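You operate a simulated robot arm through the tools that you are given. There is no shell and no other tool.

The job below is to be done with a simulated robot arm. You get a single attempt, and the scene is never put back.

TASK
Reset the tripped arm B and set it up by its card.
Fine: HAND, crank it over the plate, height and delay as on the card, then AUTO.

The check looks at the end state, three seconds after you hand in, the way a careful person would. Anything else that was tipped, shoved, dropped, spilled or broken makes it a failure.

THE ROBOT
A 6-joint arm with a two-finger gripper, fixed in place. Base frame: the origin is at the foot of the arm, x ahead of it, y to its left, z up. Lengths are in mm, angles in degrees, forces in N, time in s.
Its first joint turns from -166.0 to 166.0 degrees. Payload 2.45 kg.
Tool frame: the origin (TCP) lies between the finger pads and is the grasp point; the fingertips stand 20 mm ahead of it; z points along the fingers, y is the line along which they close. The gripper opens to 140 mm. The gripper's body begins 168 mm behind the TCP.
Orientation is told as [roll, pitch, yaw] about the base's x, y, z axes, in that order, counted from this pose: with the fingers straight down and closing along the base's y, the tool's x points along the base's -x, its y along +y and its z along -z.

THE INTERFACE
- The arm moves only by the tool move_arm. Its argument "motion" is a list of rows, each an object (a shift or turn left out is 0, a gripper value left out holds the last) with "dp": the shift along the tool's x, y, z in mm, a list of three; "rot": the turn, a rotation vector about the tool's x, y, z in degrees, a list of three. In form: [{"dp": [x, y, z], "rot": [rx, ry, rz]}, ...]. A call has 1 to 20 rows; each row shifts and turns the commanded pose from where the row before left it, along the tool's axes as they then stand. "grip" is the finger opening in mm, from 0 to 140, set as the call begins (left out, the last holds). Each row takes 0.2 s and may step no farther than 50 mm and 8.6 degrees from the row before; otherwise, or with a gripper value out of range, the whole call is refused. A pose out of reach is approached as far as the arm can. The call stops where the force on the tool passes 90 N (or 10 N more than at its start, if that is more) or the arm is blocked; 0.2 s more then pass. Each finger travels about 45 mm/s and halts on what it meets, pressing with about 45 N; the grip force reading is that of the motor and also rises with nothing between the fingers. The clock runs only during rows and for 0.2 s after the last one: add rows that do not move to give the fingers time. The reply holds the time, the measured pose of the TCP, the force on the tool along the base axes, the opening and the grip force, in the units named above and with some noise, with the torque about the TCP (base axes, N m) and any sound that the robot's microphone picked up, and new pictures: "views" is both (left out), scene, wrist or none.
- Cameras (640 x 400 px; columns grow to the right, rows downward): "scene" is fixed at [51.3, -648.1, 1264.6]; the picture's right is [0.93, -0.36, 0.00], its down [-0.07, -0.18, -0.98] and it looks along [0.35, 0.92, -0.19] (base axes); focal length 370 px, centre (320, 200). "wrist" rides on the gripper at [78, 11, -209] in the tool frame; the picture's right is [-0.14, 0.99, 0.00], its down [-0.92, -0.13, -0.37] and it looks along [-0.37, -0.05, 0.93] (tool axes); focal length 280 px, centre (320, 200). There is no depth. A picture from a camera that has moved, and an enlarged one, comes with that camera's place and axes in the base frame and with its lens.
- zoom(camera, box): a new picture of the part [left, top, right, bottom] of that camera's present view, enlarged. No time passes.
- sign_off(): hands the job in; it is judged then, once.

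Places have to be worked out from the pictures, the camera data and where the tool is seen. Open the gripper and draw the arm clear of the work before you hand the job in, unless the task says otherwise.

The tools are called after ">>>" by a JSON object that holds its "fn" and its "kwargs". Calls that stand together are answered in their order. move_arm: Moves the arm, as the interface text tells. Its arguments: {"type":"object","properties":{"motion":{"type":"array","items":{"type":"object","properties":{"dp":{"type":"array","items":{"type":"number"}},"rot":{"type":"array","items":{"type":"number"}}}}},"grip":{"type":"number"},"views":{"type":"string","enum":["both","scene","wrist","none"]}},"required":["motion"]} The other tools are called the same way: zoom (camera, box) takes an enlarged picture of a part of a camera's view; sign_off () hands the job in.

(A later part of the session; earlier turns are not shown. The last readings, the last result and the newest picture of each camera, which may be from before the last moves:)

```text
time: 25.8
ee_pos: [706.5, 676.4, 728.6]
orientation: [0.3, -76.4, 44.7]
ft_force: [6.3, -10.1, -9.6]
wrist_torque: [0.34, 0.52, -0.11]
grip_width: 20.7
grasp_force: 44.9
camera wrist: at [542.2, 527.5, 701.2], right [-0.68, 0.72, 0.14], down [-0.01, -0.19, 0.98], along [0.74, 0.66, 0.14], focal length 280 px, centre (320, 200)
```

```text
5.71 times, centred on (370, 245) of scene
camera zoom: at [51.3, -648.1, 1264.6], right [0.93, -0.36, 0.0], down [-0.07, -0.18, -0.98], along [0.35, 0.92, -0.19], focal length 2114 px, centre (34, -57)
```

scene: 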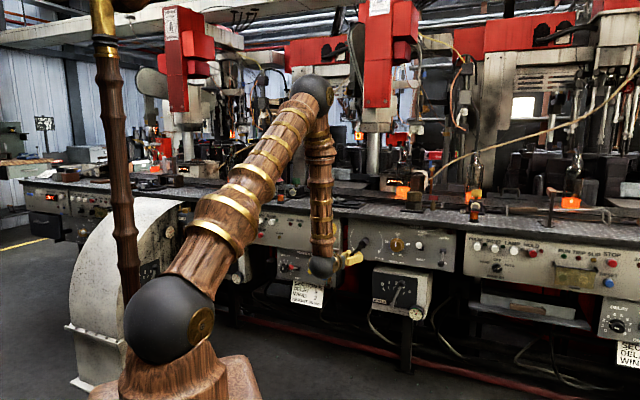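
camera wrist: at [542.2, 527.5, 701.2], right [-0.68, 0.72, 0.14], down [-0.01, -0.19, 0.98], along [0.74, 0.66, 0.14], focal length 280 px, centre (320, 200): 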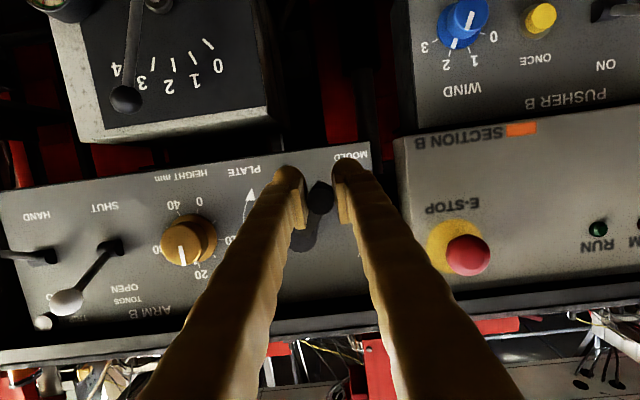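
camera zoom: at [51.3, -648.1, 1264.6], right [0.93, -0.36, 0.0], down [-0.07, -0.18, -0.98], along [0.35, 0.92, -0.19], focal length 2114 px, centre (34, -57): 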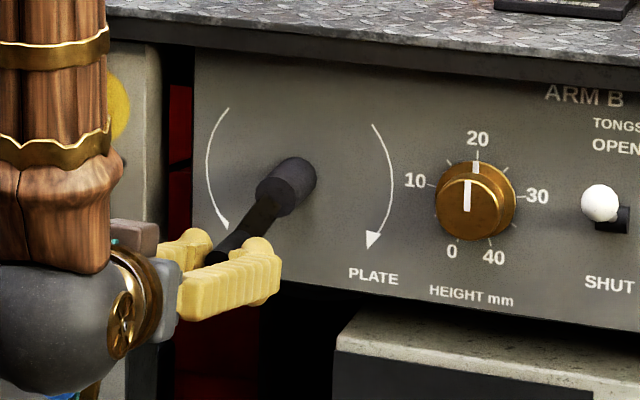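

The crank turns easily, with about 15 N along the tangent and almost no radial load, so the radius is right. I'll continue clockwise another 90°.

>>> {"fn": "move_arm", "kwargs": {"motion": [{"dp": [-4.67, 6.85, -1.12]}, {"dp": [-5.76, 5.92, -1.38]}, {"dp": [-6.66, 4.8, -1.6]}, {"dp": [-7.37, 3.54, -1.77]}, {"dp": [-7.86, 2.16, -1.89]}, {"dp": [-8.11, 0.73, -1.95]}], "views": "none"}}

>>> {"fn": "move_arm", "kwargs": {"motion": [{"dp": [-8.11, -0.73, -1.95]}, {"dp": [-7.86, -2.16, -1.89]}, {"dp": [-7.37, -3.54, -1.77]}]}}

>>> {"fn": "zoom", "kwargs": {"camera": "scene", "box": [330, 100, 490, 280]}}

```text
time: 27.2
ee_pos: [689.6, 694.4, 770.4]
orientation: [0.2, -76.5, 44.8]
ft_force: [9.8, -26.0, -6.0]
wrist_torque: [0.26, 0.21, -0.44]
grip_width: 26.8
grasp_force: 12.0
```

```text
time: 28.0
ee_pos: [694.8, 688.7, 792.5]
orientation: [0.5, -76.3, 44.5]
ft_force: [25.6, -25.5, -45.6]
wrist_torque: [0.46, 1.19, -0.43]
grip_width: 34.3
grasp_force: 18.6
camera wrist: at [529.8, 538.3, 765.2], right [-0.68, 0.72, 0.14], down [-0.01, -0.19, 0.98], along [0.74, 0.66, 0.13], focal length 280 px, centre (320, 200)
```

scene: 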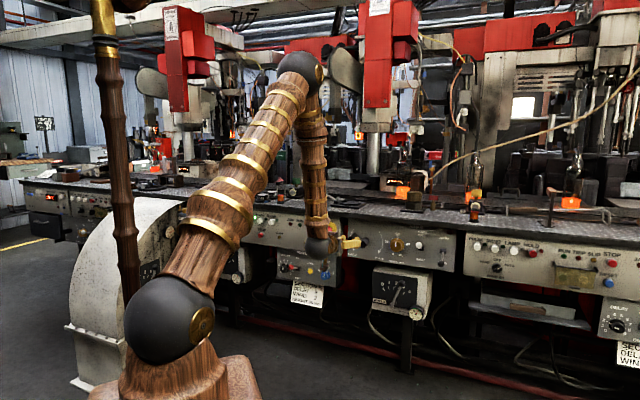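
wrist: 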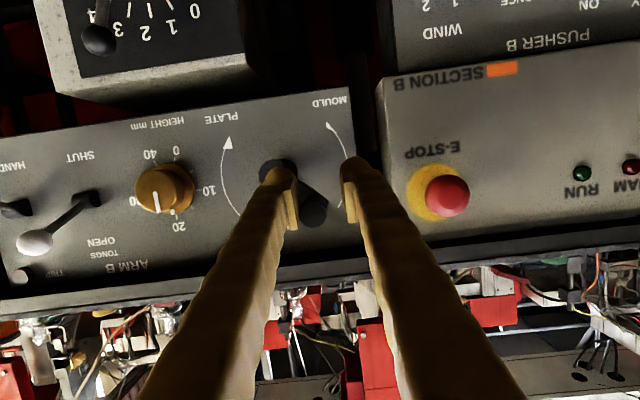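

```text
2.22 times, centred on (410, 190) of scene
camera zoom: at [51.3, -648.1, 1264.6], right [0.93, -0.36, 0.0], down [-0.07, -0.18, -0.98], along [0.35, 0.92, -0.19], focal length 822 px, centre (120, 222)
```

zoom: 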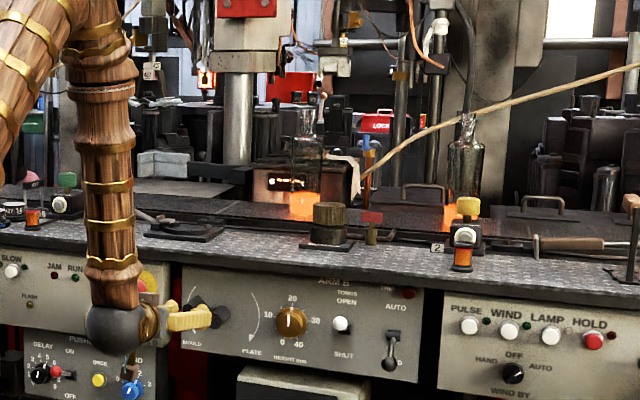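

The gripper was forced open to 34 mm and the force rose to about 45 N, so the inner finger is probably bearing on the crank's arm or hub. I'll look closely before moving on.

>>> {"fn": "zoom", "kwargs": {"camera": "wrist", "box": [240, 130, 380, 250]}}

>>> {"fn": "zoom", "kwargs": {"camera": "scene", "box": [320, 210, 400, 280]}}

```text
3.33 times, centred on (310, 190) of wrist
camera zoom: at [529.8, 538.3, 765.2], right [-0.68, 0.72, 0.14], down [-0.01, -0.19, 0.98], along [0.74, 0.66, 0.13], focal length 935 px, centre (353, 233)
```

zoom: 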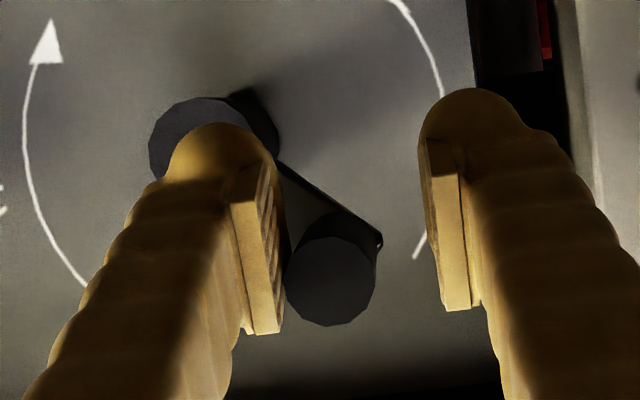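

```text
5.71 times, centred on (360, 245) of scene
camera zoom: at [51.3, -648.1, 1264.6], right [0.93, -0.36, 0.0], down [-0.07, -0.18, -0.98], along [0.35, 0.92, -0.19], focal length 2114 px, centre (91, -57)
```

zoom: 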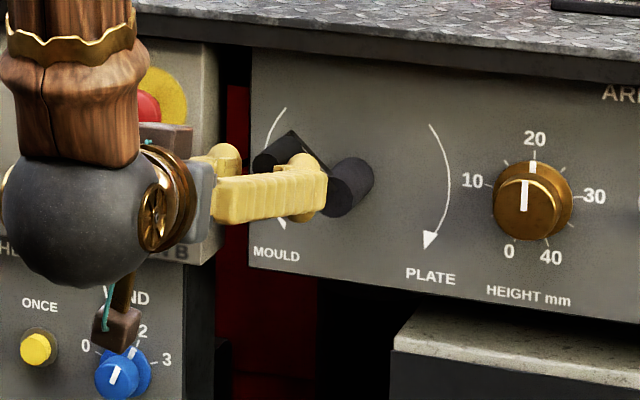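

The handle itself is at about 134° of turn, but the inner fingertip reaches in deep enough to bear on the crank arm. I'll back out about 14 mm, then re-open and re-centre on the handle only.

>>> {"fn": "move_arm", "kwargs": {"motion": [{"dp": [1.6, 0, -6.8]}, {"dp": [1.6, 0, -6.8]}], "views": "none"}}

>>> {"fn": "move_arm", "kwargs": {"motion": [{}, {"dp": [-7, -4, -1.7]}, {"dp": [-7, -4, -1.7]}, {}], "grip": 60}}

>>> {"fn": "zoom", "kwargs": {"camera": "wrist", "box": [240, 130, 400, 250]}}

```text
time: 28.6
ee_pos: [684.5, 680.1, 797.2]
orientation: [0.2, -76.7, 45.0]
ft_force: [5.7, -1.0, 1.2]
wrist_torque: [-0.04, -0.08, -0.02]
grip_width: 17.3
grasp_force: 11.6
```

```text
time: 29.6
ee_pos: [691.9, 672.8, 809.4]
orientation: [0.2, -76.5, 44.6]
ft_force: [-0.2, -0.3, 0.0]
wrist_torque: [-0.01, 0.0, 0.03]
grip_width: 59.9
grasp_force: 0.1
camera wrist: at [526.3, 524.2, 781.2], right [-0.68, 0.72, 0.14], down [-0.01, -0.19, 0.98], along [0.74, 0.66, 0.14], focal length 280 px, centre (320, 200)
```

scene: 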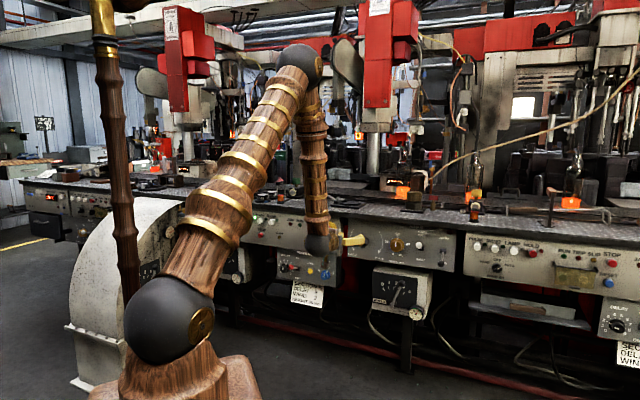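
wrist: 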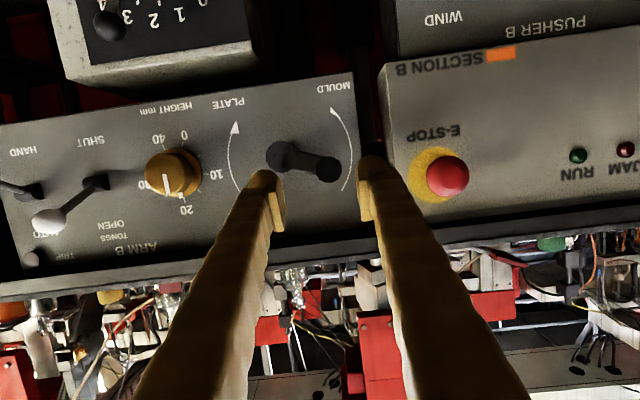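

```text
3.33 times, centred on (320, 190) of wrist
camera zoom: at [526.3, 524.2, 781.2], right [-0.68, 0.72, 0.14], down [-0.01, -0.19, 0.98], along [0.74, 0.66, 0.14], focal length 935 px, centre (320, 233)
```

zoom: 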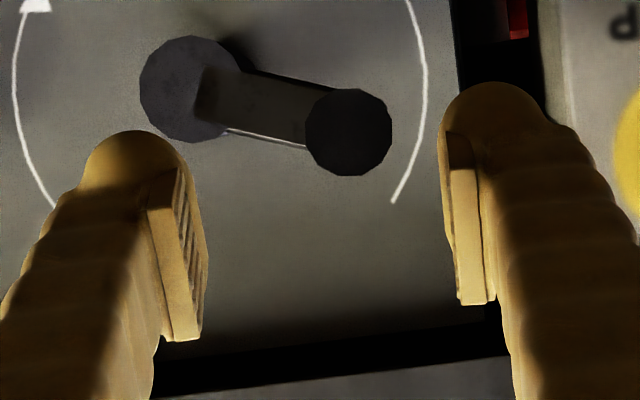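

The crank rests at about 110° with the handle end near U≈4, Z≈790, and my tips are now clear of the crank arm. I'll re-centre on the handle and grip it again, slightly shallower than before.

>>> {"fn": "move_arm", "kwargs": {"motion": [{"dp": [8.5, 4.7, 3.5]}, {"dp": [8.5, 4.7, 3.5]}, {}], "views": "none"}}

>>> {"fn": "move_arm", "kwargs": {"motion": [{}, {}, {}, {}], "grip": 5, "views": "wrist"}}

>>> {"fn": "zoom", "kwargs": {"camera": "wrist", "box": [240, 130, 400, 250]}}

```text
time: 30.4
ee_pos: [685.4, 683.1, 790.3]
orientation: [0.2, -76.5, 44.7]
ft_force: [0.5, 1.8, 0.6]
wrist_torque: [-0.02, 0.0, -0.01]
grip_width: 60.2
grasp_force: 0.1
```

```text
time: 31.4
ee_pos: [687.9, 682.7, 790.6]
orientation: [0.4, -76.6, 44.7]
ft_force: [10.4, -1.9, -2.6]
wrist_torque: [-0.05, 0.01, -0.13]
grip_width: 19.8
grasp_force: 37.0
camera wrist: at [521.8, 533.4, 762.6], right [-0.68, 0.72, 0.14], down [-0.01, -0.19, 0.98], along [0.74, 0.66, 0.14], focal length 280 px, centre (320, 200)
```

wrist: 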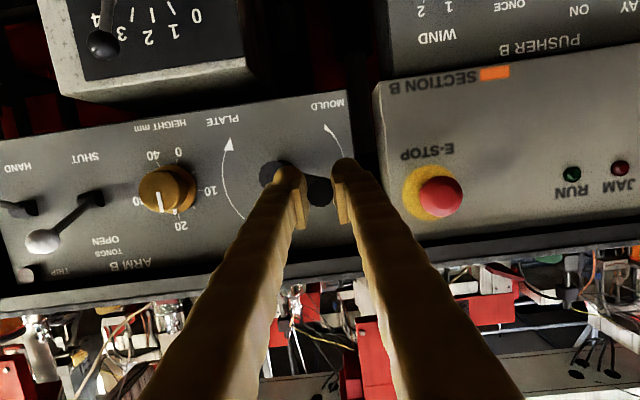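

```text
3.33 times, centred on (320, 190) of wrist
camera zoom: at [521.8, 533.4, 762.6], right [-0.68, 0.72, 0.14], down [-0.01, -0.19, 0.98], along [0.74, 0.66, 0.14], focal length 935 px, centre (320, 233)
```

zoom: 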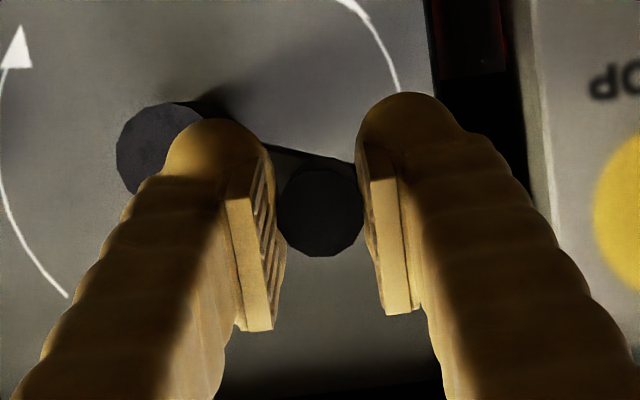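

The grip is good at 19.8 mm and clear of the crank arm. I'll continue clockwise from 110° in small arcs.

>>> {"fn": "move_arm", "kwargs": {"motion": [{"dp": [-7.22, -3.47, -1.73]}, {"dp": [-6.52, -4.7, -1.57]}, {"dp": [-5.64, -5.8, -1.35]}], "views": "wrist"}}

>>> {"fn": "zoom", "kwargs": {"camera": "wrist", "box": [240, 130, 400, 250]}}

```text
time: 32.2
ee_pos: [693.8, 673.5, 812.0]
orientation: [0.3, -76.5, 44.9]
ft_force: [-46.1, -8.4, 5.2]
wrist_torque: [0.57, 0.41, 0.52]
grip_width: 18.2
grasp_force: 43.2
camera wrist: at [529.5, 523.4, 783.7], right [-0.68, 0.72, 0.13], down [-0.01, -0.19, 0.98], along [0.73, 0.67, 0.14], focal length 280 px, centre (320, 200)
```

wrist: 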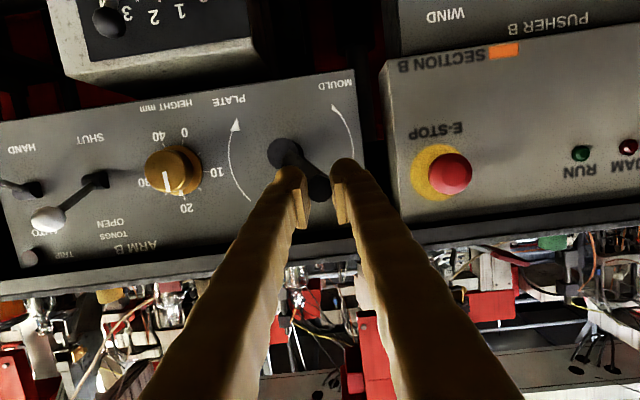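

```text
3.33 times, centred on (320, 190) of wrist
camera zoom: at [529.5, 523.4, 783.7], right [-0.68, 0.72, 0.13], down [-0.01, -0.19, 0.98], along [0.73, 0.67, 0.14], focal length 935 px, centre (320, 233)
```

zoom: 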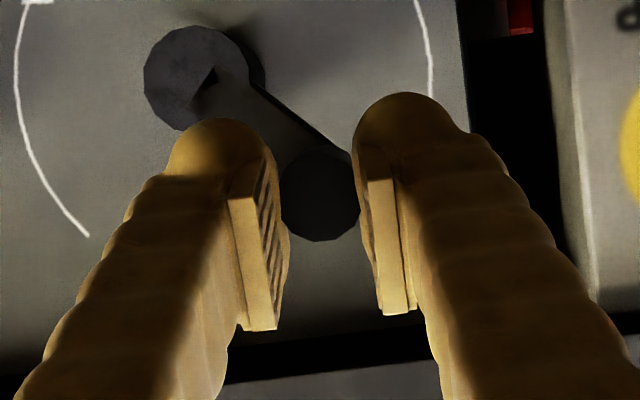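

The crank is at about 136°, but there is a 38 N push back along the panel normal, likely from the tips grazing the crank arm face. I'll ease back 4 mm while continuing to the top.

>>> {"fn": "move_arm", "kwargs": {"motion": [{"dp": [0.93, 0, -3.9]}, {"dp": [-4.57, -6.71, -1.1]}, {"dp": [-3.37, -7.42, -0.81]}], "views": "none"}}

>>> {"fn": "move_arm", "kwargs": {"motion": [{"dp": [-2.06, -7.91, -0.49]}, {"dp": [-0.69, -8.17, -0.17]}]}}

>>> {"fn": "zoom", "kwargs": {"camera": "wrist", "box": [240, 130, 400, 250]}}

>>> {"fn": "zoom", "kwargs": {"camera": "scene", "box": [330, 100, 490, 220]}}

```text
time: 33.0
ee_pos: [701.7, 660.1, 821.5]
orientation: [0.2, -76.9, 44.9]
ft_force: [-47.5, 8.8, 38.9]
wrist_torque: [1.39, 0.05, 0.7]
grip_width: 15.4
grasp_force: 41.1
```

```text
time: 33.4
ee_pos: [707.1, 655.1, 823.3]
orientation: [0.3, -76.8, 44.6]
ft_force: [-12.3, -13.6, 15.4]
wrist_torque: [0.11, -0.24, 0.02]
grip_width: 15.6
grasp_force: 41.3
stopped in row 2: the force on the tool passed its limit at 96 N (the readings are from after the stop); the commanded pose is now the measured one
camera wrist: at [542.7, 505.9, 795.0], right [-0.68, 0.72, 0.14], down [-0.01, -0.2, 0.98], along [0.73, 0.66, 0.14], focal length 280 px, centre (320, 200)
```

scene: 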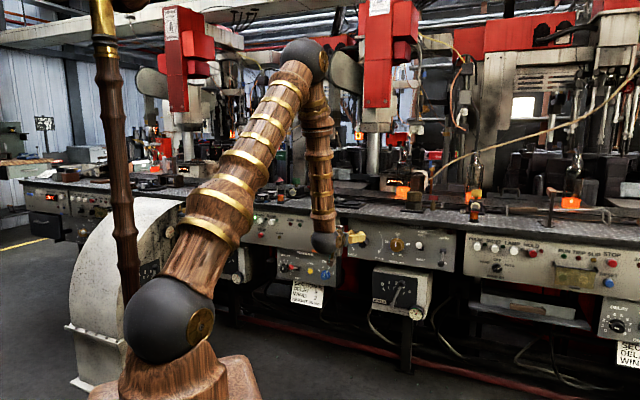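
wrist: 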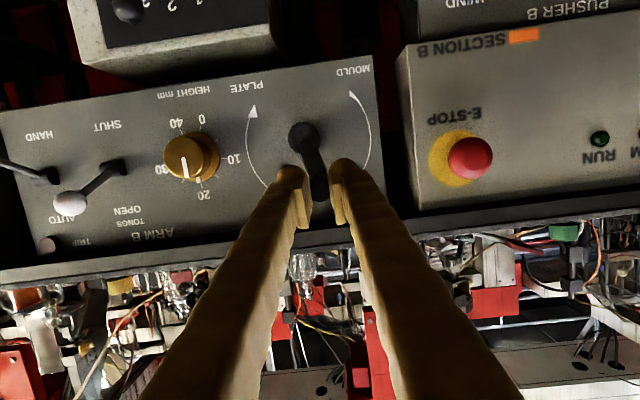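

```text
3.33 times, centred on (320, 190) of wrist
camera zoom: at [542.7, 505.9, 795.0], right [-0.68, 0.72, 0.14], down [-0.01, -0.2, 0.98], along [0.73, 0.66, 0.14], focal length 935 px, centre (320, 233)
```

zoom: 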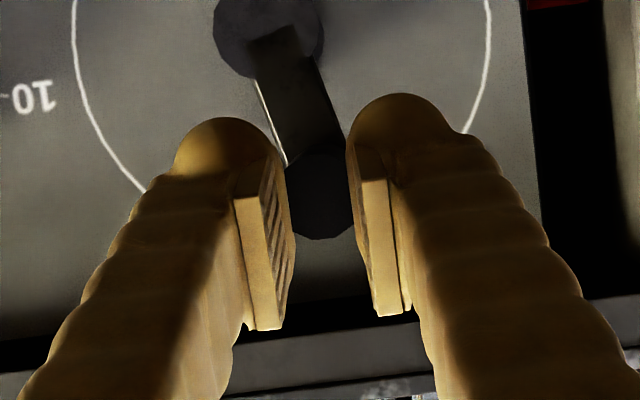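

```text
3.33 times, centred on (410, 160) of scene
camera zoom: at [51.3, -648.1, 1264.6], right [0.93, -0.36, 0.0], down [-0.07, -0.18, -0.98], along [0.35, 0.92, -0.19], focal length 1233 px, centre (20, 333)
```

zoom: 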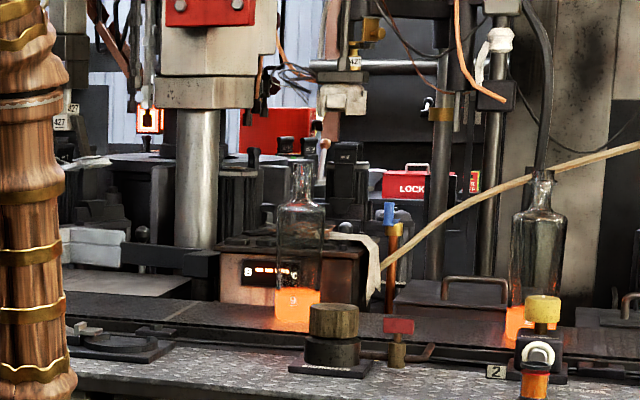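

The width reading fell as I backed off and the push is along −N, so the fingers hold the handle only by their rounded tips; its end is deeper than I thought. Before regripping a little deeper, I'll look at the machinery to see what the crank moves.

>>> {"fn": "zoom", "kwargs": {"camera": "wrist", "box": [60, 230, 300, 380]}}

>>> {"fn": "zoom", "kwargs": {"camera": "wrist", "box": [260, 230, 500, 380]}}

>>> {"fn": "zoom", "kwargs": {"camera": "scene", "box": [350, 60, 450, 220]}}

>>> {"fn": "zoom", "kwargs": {"camera": "scene", "box": [310, 215, 410, 290]}}

```text
2.67 times, centred on (180, 305) of wrist
camera zoom: at [542.7, 505.9, 795.0], right [-0.68, 0.72, 0.14], down [-0.01, -0.2, 0.98], along [0.73, 0.66, 0.14], focal length 748 px, centre (693, -80)
```

zoom: 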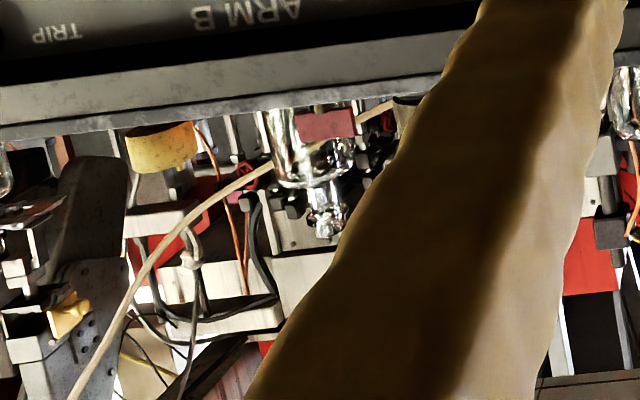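

```text
2.67 times, centred on (380, 305) of wrist
camera zoom: at [542.7, 505.9, 795.0], right [-0.68, 0.72, 0.14], down [-0.01, -0.2, 0.98], along [0.73, 0.66, 0.14], focal length 748 px, centre (160, -80)
```

zoom: 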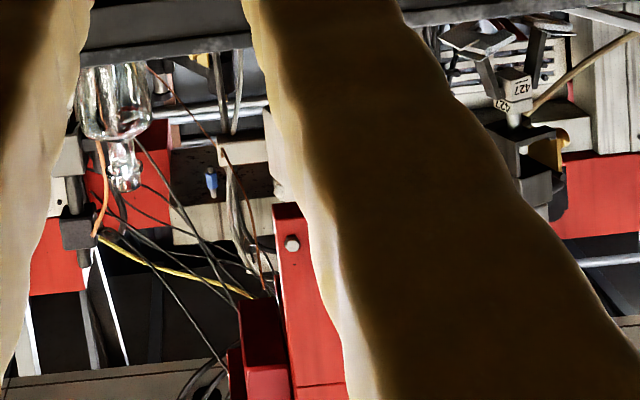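

```text
2.50 times, centred on (400, 140) of scene
camera zoom: at [51.3, -648.1, 1264.6], right [0.93, -0.36, 0.0], down [-0.07, -0.18, -0.98], along [0.35, 0.92, -0.19], focal length 925 px, centre (120, 350)
```

zoom: 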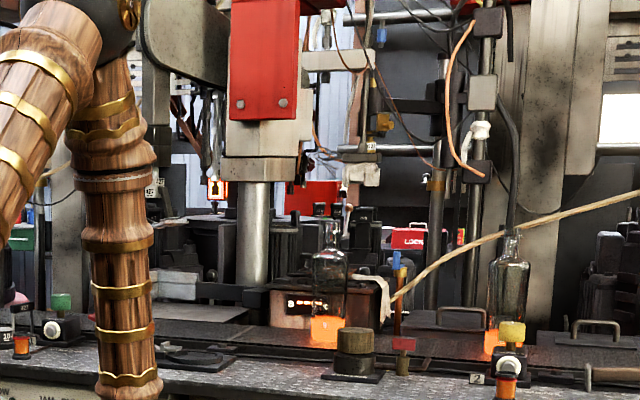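

```text
5.33 times, centred on (360, 252) of scene
camera zoom: at [51.3, -648.1, 1264.6], right [0.93, -0.36, 0.0], down [-0.07, -0.18, -0.98], along [0.35, 0.92, -0.19], focal length 1973 px, centre (107, -80)
```

zoom: 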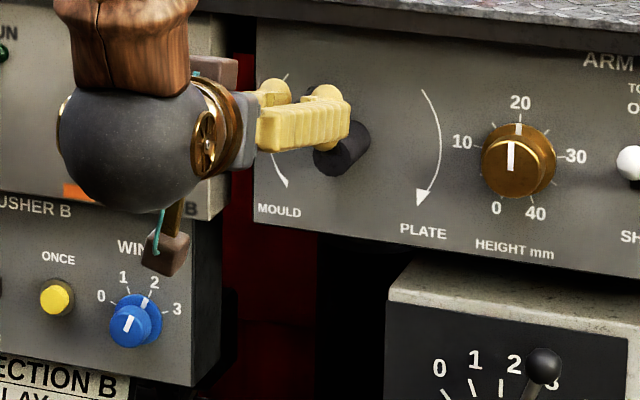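

I'll change technique: instead of gripping, use the closed fingers as a pusher trailing behind the handle around the circle, which tolerates radius errors and never wedges. First I'll release and back out.

>>> {"fn": "move_arm", "kwargs": {"motion": [{}, {}, {"dp": [4.6, 0, -19.5]}, {"dp": [4.6, 0, -19.5]}], "grip": 50, "views": "none"}}

>>> {"fn": "move_arm", "kwargs": {"motion": [{"dp": [7.8, 13, 1.8]}, {"dp": [7.8, 13, 1.8]}, {}, {}], "grip": 0}}

>>> {"fn": "zoom", "kwargs": {"camera": "wrist", "box": [220, 100, 420, 250]}}

```text
time: 34.4
ee_pos: [678.3, 626.9, 823.5]
orientation: [0.3, -76.7, 44.7]
ft_force: [0.4, -0.3, -0.5]
wrist_torque: [-0.01, 0.04, 0.01]
grip_width: 50.4
grasp_force: 0.1
```

```text
time: 35.4
ee_pos: [659.3, 646.4, 808.4]
orientation: [0.3, -76.6, 44.6]
ft_force: [0.4, 0.2, 0.3]
wrist_torque: [0.01, -0.01, 0.0]
grip_width: 0.1
grasp_force: 29.0
camera wrist: at [495.5, 496.9, 778.6], right [-0.68, 0.72, 0.14], down [-0.01, -0.2, 0.98], along [0.73, 0.66, 0.14], focal length 280 px, centre (320, 200)
```

scene: 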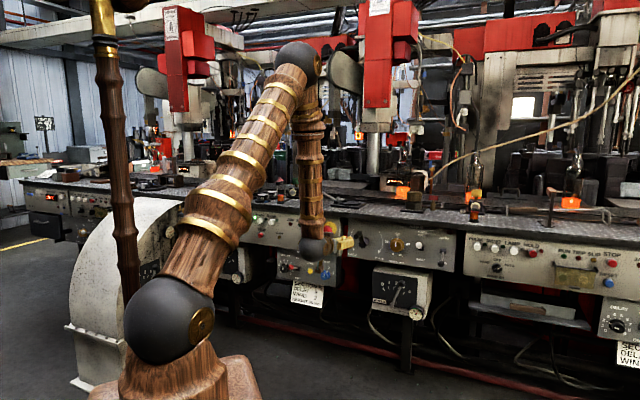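
wrist: 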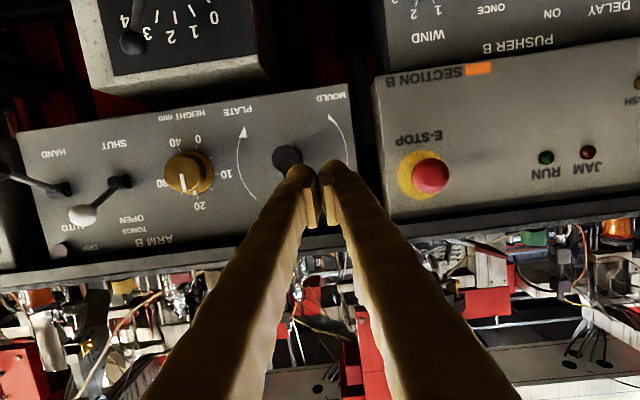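

```text
2.67 times, centred on (320, 175) of wrist
camera zoom: at [495.5, 496.9, 778.6], right [-0.68, 0.72, 0.14], down [-0.01, -0.2, 0.98], along [0.73, 0.66, 0.14], focal length 748 px, centre (320, 267)
```

zoom: 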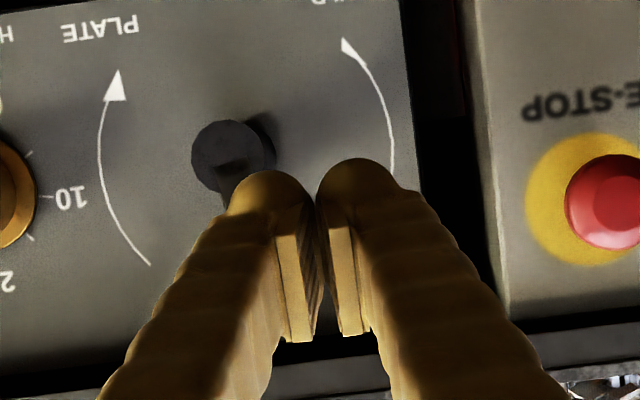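

The fingers are closed and trailing to the left of the handle. I'll go in to N≈976 and push clockwise over the top.

>>> {"fn": "move_arm", "kwargs": {"motion": [{"dp": [-6.1, 0, 25.8]}, {"dp": [-6.1, 0, 25.8]}, {"dp": [-8.66, -11.4, -2.05]}, {"dp": [-5.64, -11.1, -1.33]}, {"dp": [-2.63, -12.2, -0.62]}]}}

>>> {"fn": "zoom", "kwargs": {"camera": "wrist", "box": [220, 100, 420, 250]}}

>>> {"fn": "zoom", "kwargs": {"camera": "scene", "box": [310, 215, 410, 290]}}

```text
time: 36.0
ee_pos: [684.5, 671.1, 807.4]
orientation: [0.2, -76.4, 44.9]
ft_force: [-35.8, -30.6, 24.2]
wrist_torque: [0.17, -1.06, -1.12]
grip_width: 0.0
grasp_force: 29.7
stopped in row 2: the force on the tool passed its limit at 199 N (the readings are from after the stop); the commanded pose is now the measured one
camera wrist: at [520.3, 522.0, 779.9], right [-0.68, 0.72, 0.13], down [-0.01, -0.19, 0.98], along [0.73, 0.66, 0.14], focal length 280 px, centre (320, 200)
```

scene: 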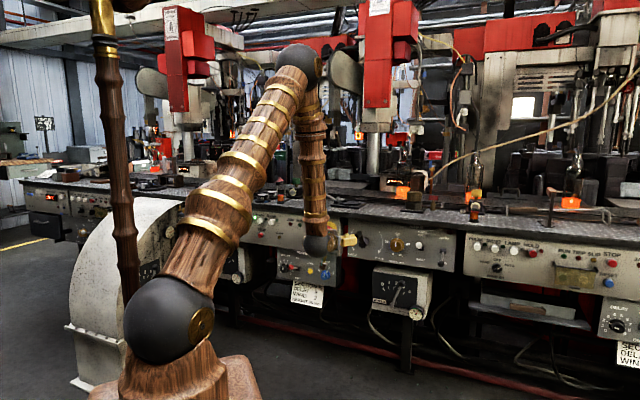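
wrist: 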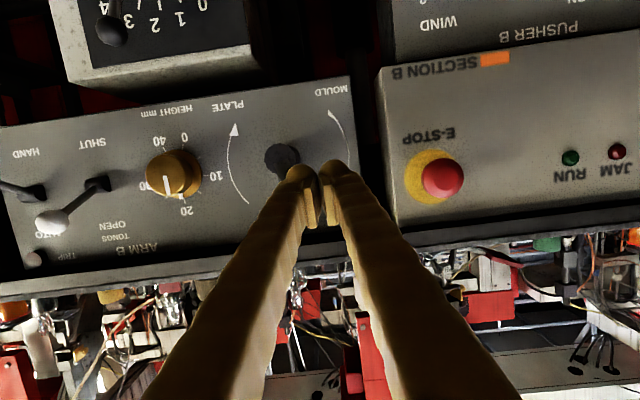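

```text
2.67 times, centred on (320, 175) of wrist
camera zoom: at [520.3, 522.0, 779.9], right [-0.68, 0.72, 0.13], down [-0.01, -0.19, 0.98], along [0.73, 0.66, 0.14], focal length 748 px, centre (320, 267)
```

zoom: 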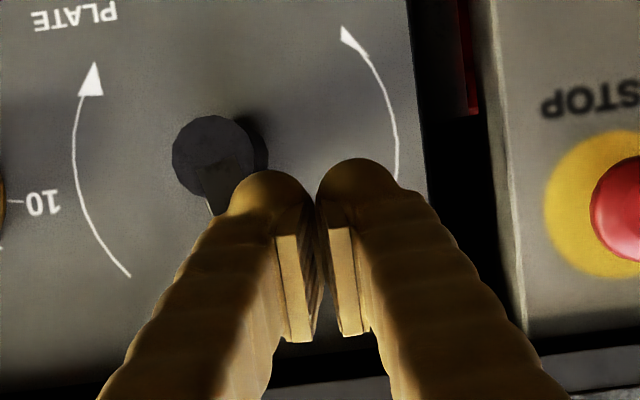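

```text
5.33 times, centred on (360, 252) of scene
camera zoom: at [51.3, -648.1, 1264.6], right [0.93, -0.36, 0.0], down [-0.07, -0.18, -0.98], along [0.35, 0.92, -0.19], focal length 1973 px, centre (107, -80)
```

zoom: 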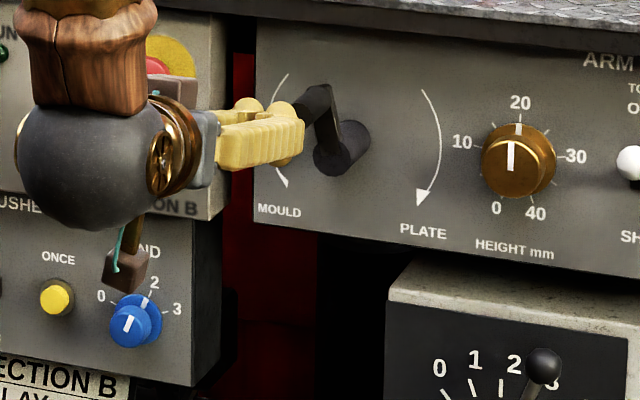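

The tips met the end of the handle: the crank sits at about 158°, and this confirms the handle end is at N≈978. I'll back off, shift further left, and re-enter slowly.

>>> {"fn": "move_arm", "kwargs": {"motion": [{"dp": [3.5, 0, -14.6]}, {"dp": [6.8, 12, 1.6]}, {"dp": [-2.5, 0, 10.7]}, {"dp": [-2.5, 0, 10.7]}, {"dp": [-2.5, 0, 10.7]}]}}

>>> {"fn": "zoom", "kwargs": {"camera": "scene", "box": [310, 215, 410, 290]}}

```text
time: 37.2
ee_pos: [690.2, 692.9, 798.0]
orientation: [0.2, -76.5, 44.9]
ft_force: [-1.2, 0.8, 0.2]
wrist_torque: [-0.01, 0.01, -0.04]
grip_width: 0.0
grasp_force: 29.1
camera wrist: at [525.5, 543.4, 771.1], right [-0.68, 0.72, 0.13], down [-0.01, -0.19, 0.98], along [0.73, 0.66, 0.14], focal length 280 px, centre (320, 200)
```

scene: 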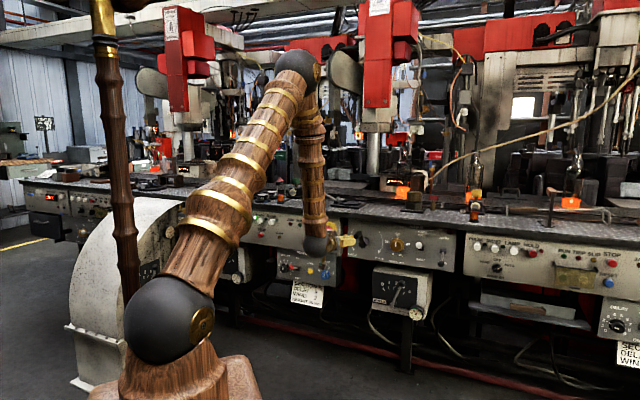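
wrist: 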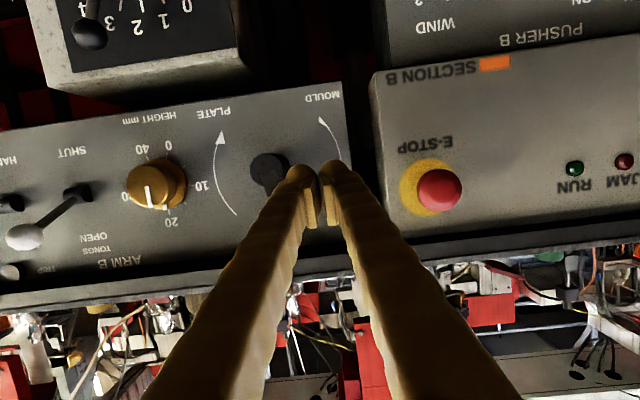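

```text
5.33 times, centred on (360, 252) of scene
camera zoom: at [51.3, -648.1, 1264.6], right [0.93, -0.36, 0.0], down [-0.07, -0.18, -0.98], along [0.35, 0.92, -0.19], focal length 1973 px, centre (107, -80)
```

zoom: 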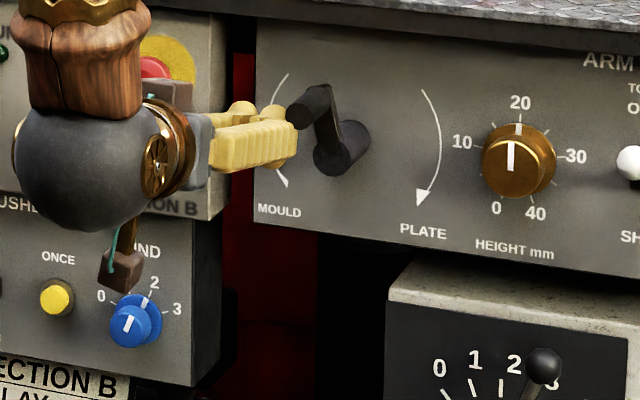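

The fingers are in beside the handle with no contact force. Now I'll push clockwise over the top.

>>> {"fn": "move_arm", "kwargs": {"motion": [{"dp": [-10.6, -13.1, -2.5]}, {"dp": [-8.17, -9.3, -1.93]}, {"dp": [-5.64, -11.1, -1.33]}, {"dp": [-2.63, -12.2, -0.62]}, {"dp": [0.49, -12.5, 0.12]}, {"dp": [3.7, -12, 0.87]}]}}

>>> {"fn": "zoom", "kwargs": {"camera": "scene", "box": [310, 215, 410, 290]}}

>>> {"fn": "zoom", "kwargs": {"camera": "scene", "box": [350, 60, 450, 220]}}

```text
time: 38.6
ee_pos: [740.0, 643.9, 822.8]
orientation: [0.2, -76.4, 44.9]
ft_force: [0.2, -0.4, 0.1]
wrist_torque: [-0.02, 0.01, -0.05]
grip_width: 0.1
grasp_force: 29.0
camera wrist: at [575.1, 494.1, 796.1], right [-0.68, 0.72, 0.13], down [-0.01, -0.19, 0.98], along [0.73, 0.66, 0.14], focal length 280 px, centre (320, 200)
```

scene: 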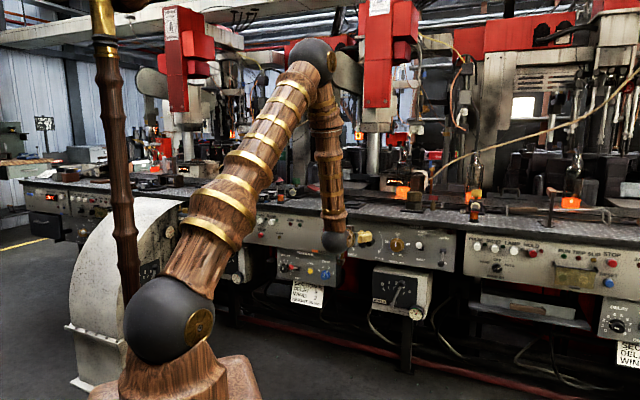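
wrist: 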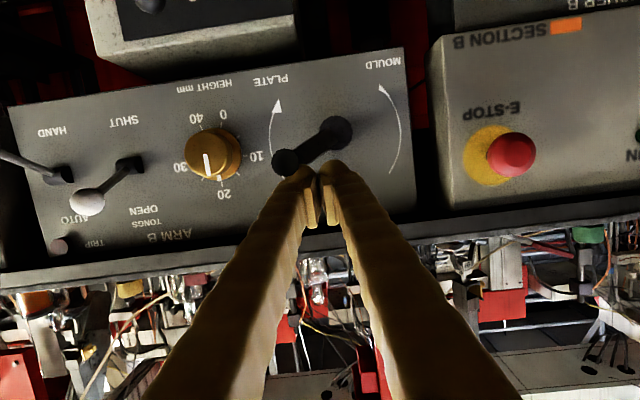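

```text
5.33 times, centred on (360, 252) of scene
camera zoom: at [51.3, -648.1, 1264.6], right [0.93, -0.36, 0.0], down [-0.07, -0.18, -0.98], along [0.35, 0.92, -0.19], focal length 1973 px, centre (107, -80)
```

zoom: 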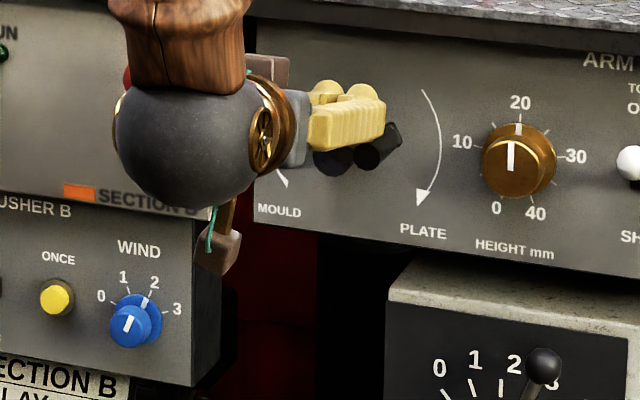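

```text
2.50 times, centred on (400, 140) of scene
camera zoom: at [51.3, -648.1, 1264.6], right [0.93, -0.36, 0.0], down [-0.07, -0.18, -0.98], along [0.35, 0.92, -0.19], focal length 925 px, centre (120, 350)
```

zoom: 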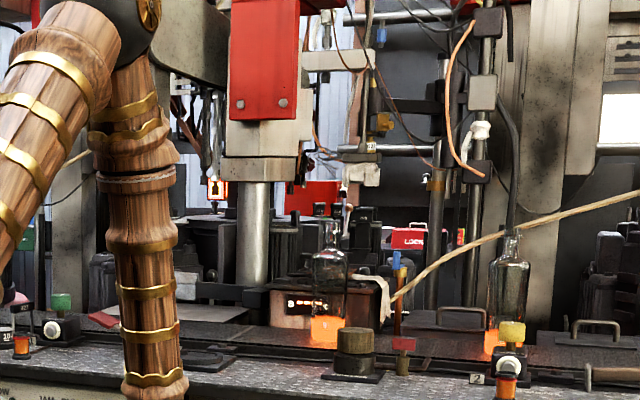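

The push works smoothly: the handle is at about 240° now with no residual force. I'll carry on around the right side and the bottom.

>>> {"fn": "move_arm", "kwargs": {"motion": [{"dp": [6.52, -10.6, 1.54]}, {"dp": [9.05, -8.4, 2.14]}, {"dp": [10.8, -5.8, 2.55]}, {"dp": [11.87, -2.7, 2.81]}, {"dp": [12.16, 0.5, 2.88]}, {"dp": [11.68, 3.8, 2.76]}]}}

>>> {"fn": "zoom", "kwargs": {"camera": "wrist", "box": [220, 80, 420, 230]}}

>>> {"fn": "zoom", "kwargs": {"camera": "scene", "box": [350, 60, 450, 220]}}

```text
time: 40.0
ee_pos: [758.4, 625.8, 761.3]
orientation: [0.2, -76.6, 44.7]
ft_force: [-6.4, -24.9, 36.8]
wrist_torque: [0.02, 0.38, 0.25]
grip_width: 0.2
grasp_force: 29.1
camera wrist: at [592.4, 477.4, 733.4], right [-0.68, 0.72, 0.13], down [-0.01, -0.19, 0.98], along [0.74, 0.66, 0.14], focal length 280 px, centre (320, 200)
```

scene: 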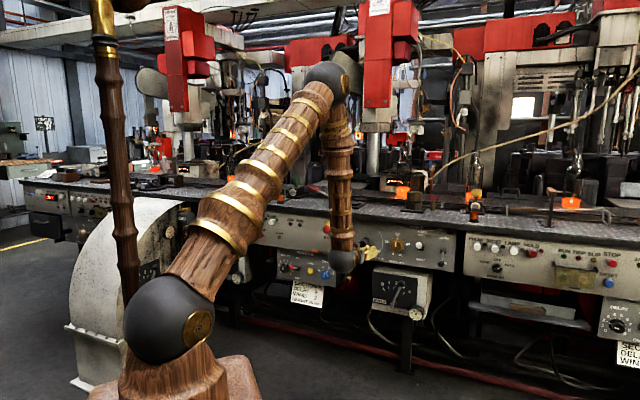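
wrist: 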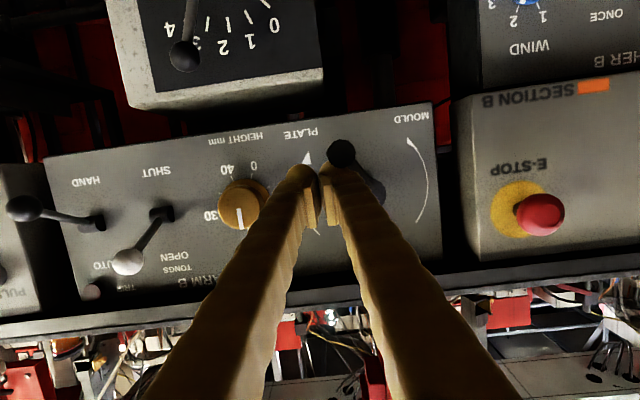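

```text
2.67 times, centred on (320, 155) of wrist
camera zoom: at [592.4, 477.4, 733.4], right [-0.68, 0.72, 0.13], down [-0.01, -0.19, 0.98], along [0.74, 0.66, 0.14], focal length 748 px, centre (320, 320)
```

zoom: 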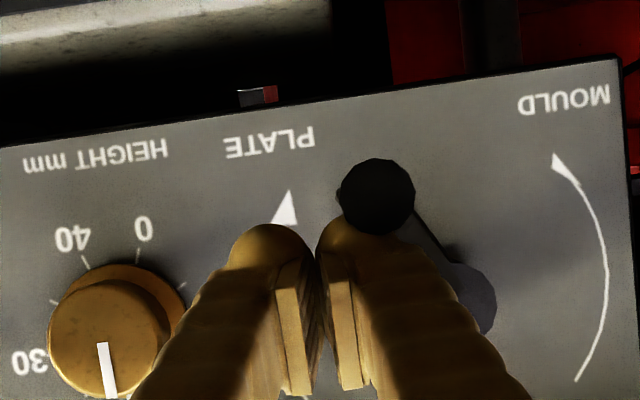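

```text
2.50 times, centred on (400, 140) of scene
camera zoom: at [51.3, -648.1, 1264.6], right [0.93, -0.36, 0.0], down [-0.07, -0.18, -0.98], along [0.35, 0.92, -0.19], focal length 925 px, centre (120, 350)
```

zoom: 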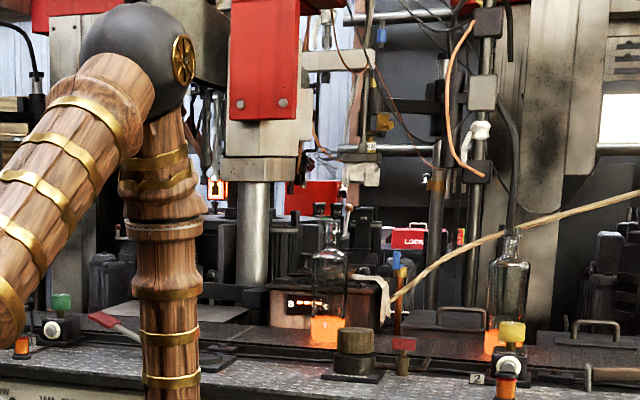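

The handle is now at about 330°, pointing at PLATE, and the resistance has risen to about 37 N. I'll push on gently by two small steps and check whether this is a stop.

>>> {"fn": "move_arm", "kwargs": {"motion": [{"dp": [5.2, 3.3, 1.2]}, {"dp": [5.2, 3.3, 1.2]}], "views": "wrist"}}

>>> {"fn": "zoom", "kwargs": {"camera": "wrist", "box": [220, 80, 420, 230]}}

>>> {"fn": "zoom", "kwargs": {"camera": "scene", "box": [310, 215, 410, 290]}}

```text
time: 40.4
ee_pos: [758.3, 626.4, 762.0]
orientation: [0.1, -77.1, 44.5]
ft_force: [2.9, -6.5, 10.6]
wrist_torque: [0.02, -0.01, -0.02]
grip_width: 0.0
grasp_force: 29.6
stopped in row 1: the force on the tool passed its limit at 104 N (the readings are from after the stop); the commanded pose is now the measured one
camera wrist: at [592.8, 478.6, 732.1], right [-0.67, 0.73, 0.13], down [-0.02, -0.2, 0.98], along [0.74, 0.66, 0.15], focal length 280 px, centre (320, 200)
```

wrist: 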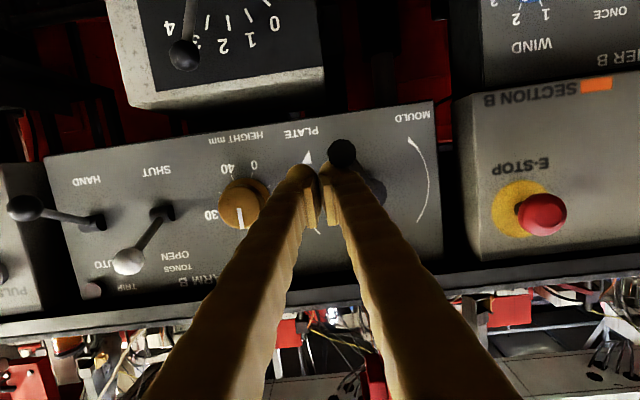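

```text
2.67 times, centred on (320, 155) of wrist
camera zoom: at [592.8, 478.6, 732.1], right [-0.67, 0.73, 0.13], down [-0.02, -0.2, 0.98], along [0.74, 0.66, 0.15], focal length 748 px, centre (320, 320)
```

zoom: 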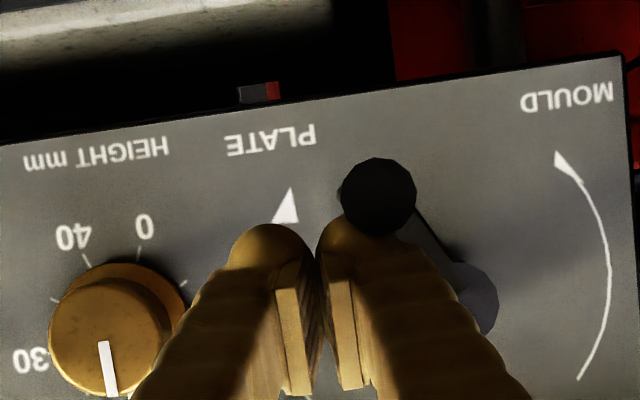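

```text
5.33 times, centred on (360, 252) of scene
camera zoom: at [51.3, -648.1, 1264.6], right [0.93, -0.36, 0.0], down [-0.07, -0.18, -0.98], along [0.35, 0.92, -0.19], focal length 1973 px, centre (107, -80)
```

zoom: 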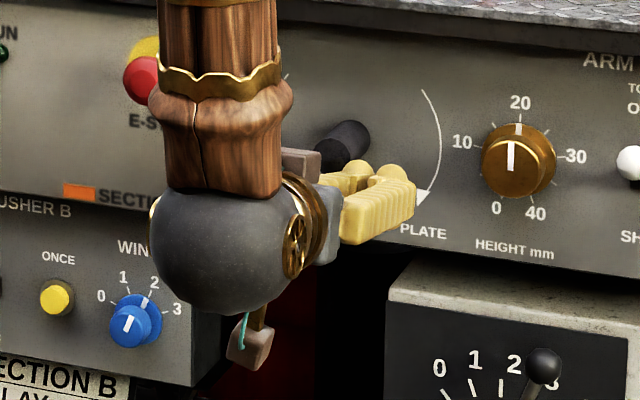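

The handle did not move at over 100 N, whereas it turned at about 15 N before, and it now points to PLATE, so this is the PLATE stop. I'll withdraw and move to the HEIGHT knob with the tool levelled.

>>> {"fn": "move_arm", "kwargs": {"motion": [{"dp": [6.7, 0, -29.2]}, {"dp": [6.7, 0, -29.2]}, {"dp": [-7.8, -45, -1.8]}, {"dp": [-7.8, -45, -1.8], "rot": [-0.5, 0, 0]}, {"rot": [0, -6.45, 0]}, {"rot": [0, -6.45, 0]}, {}], "grip": 80}}

>>> {"fn": "zoom", "kwargs": {"camera": "wrist", "box": [220, 40, 420, 190]}}

>>> {"fn": "zoom", "kwargs": {"camera": "scene", "box": [330, 200, 490, 320]}}

```text
time: 42.0
ee_pos: [778.4, 522.3, 775.3]
orientation: [40.9, -89.8, 4.3]
ft_force: [0.1, -0.7, -0.8]
wrist_torque: [0.0, -0.04, 0.02]
grip_width: 80.0
grasp_force: 0.1
camera wrist: at [622.6, 380.6, 698.0], right [-0.7, 0.7, 0.14], down [-0.16, -0.35, 0.92], along [0.69, 0.62, 0.36], focal length 280 px, centre (320, 200)
```

scene: 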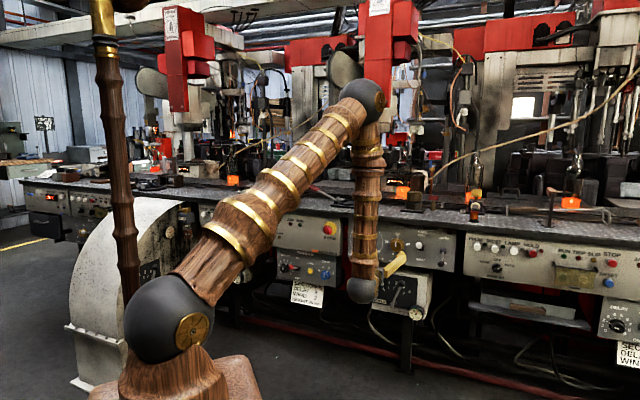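
wrist: 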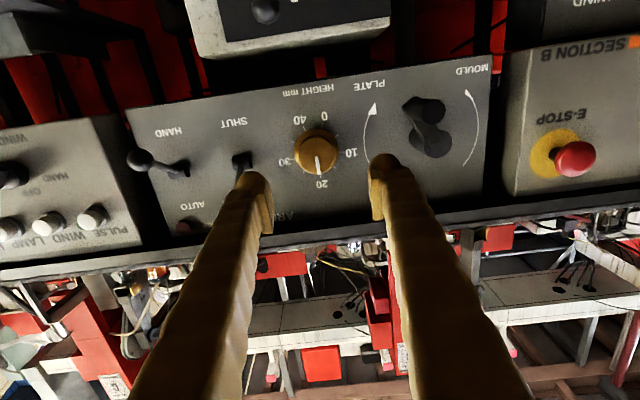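

```text
2.67 times, centred on (320, 115) of wrist
camera zoom: at [622.6, 380.6, 698.0], right [-0.7, 0.7, 0.14], down [-0.16, -0.35, 0.92], along [0.69, 0.62, 0.36], focal length 748 px, centre (320, 427)
```

zoom: 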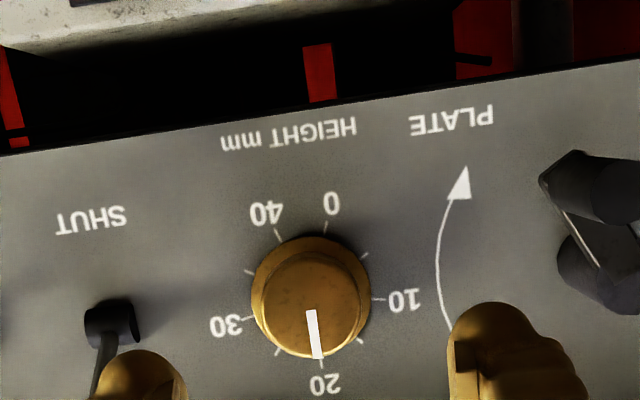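

```text
3.33 times, centred on (410, 260) of scene
camera zoom: at [51.3, -648.1, 1264.6], right [0.93, -0.36, 0.0], down [-0.07, -0.18, -0.98], along [0.35, 0.92, -0.19], focal length 1233 px, centre (20, 0)
```

zoom: 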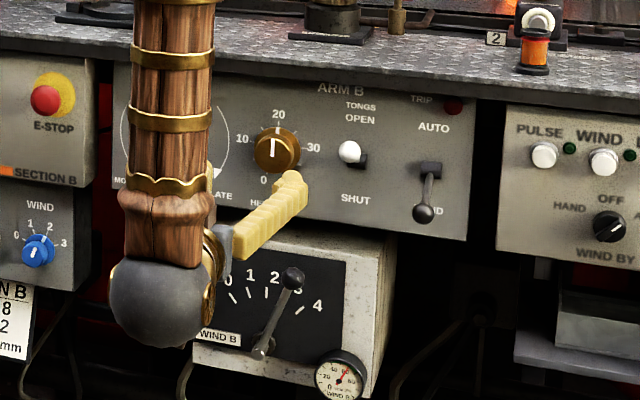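

Tool is level at the HEIGHT knob's position with no reach problem. I'll check the crank's resting angle before I go in on the knob.

>>> {"fn": "zoom", "kwargs": {"camera": "wrist", "box": [360, 50, 500, 180]}}

>>> {"fn": "zoom", "kwargs": {"camera": "wrist", "box": [270, 80, 370, 200]}}

```text
3.08 times, centred on (430, 115) of wrist
camera zoom: at [622.6, 380.6, 698.0], right [-0.7, 0.7, 0.14], down [-0.16, -0.35, 0.92], along [0.69, 0.62, 0.36], focal length 863 px, centre (-18, 462)
```

zoom: 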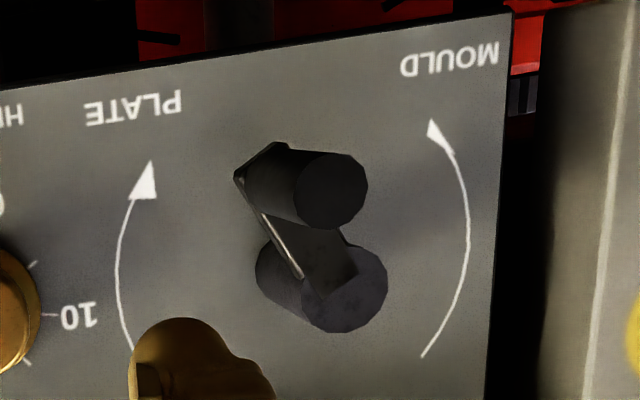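

```text
3.33 times, centred on (320, 140) of wrist
camera zoom: at [622.6, 380.6, 698.0], right [-0.7, 0.7, 0.14], down [-0.16, -0.35, 0.92], along [0.69, 0.62, 0.36], focal length 935 px, centre (320, 400)
```

zoom: 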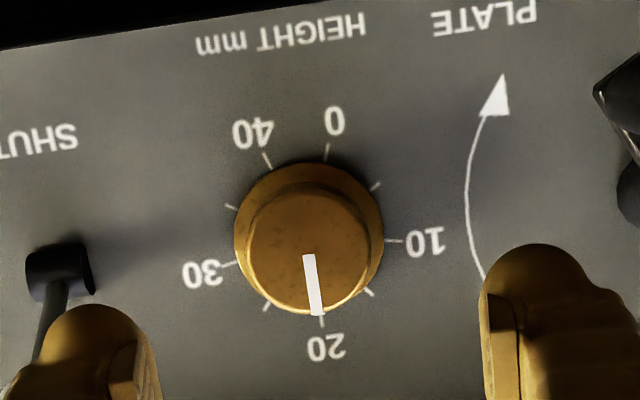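

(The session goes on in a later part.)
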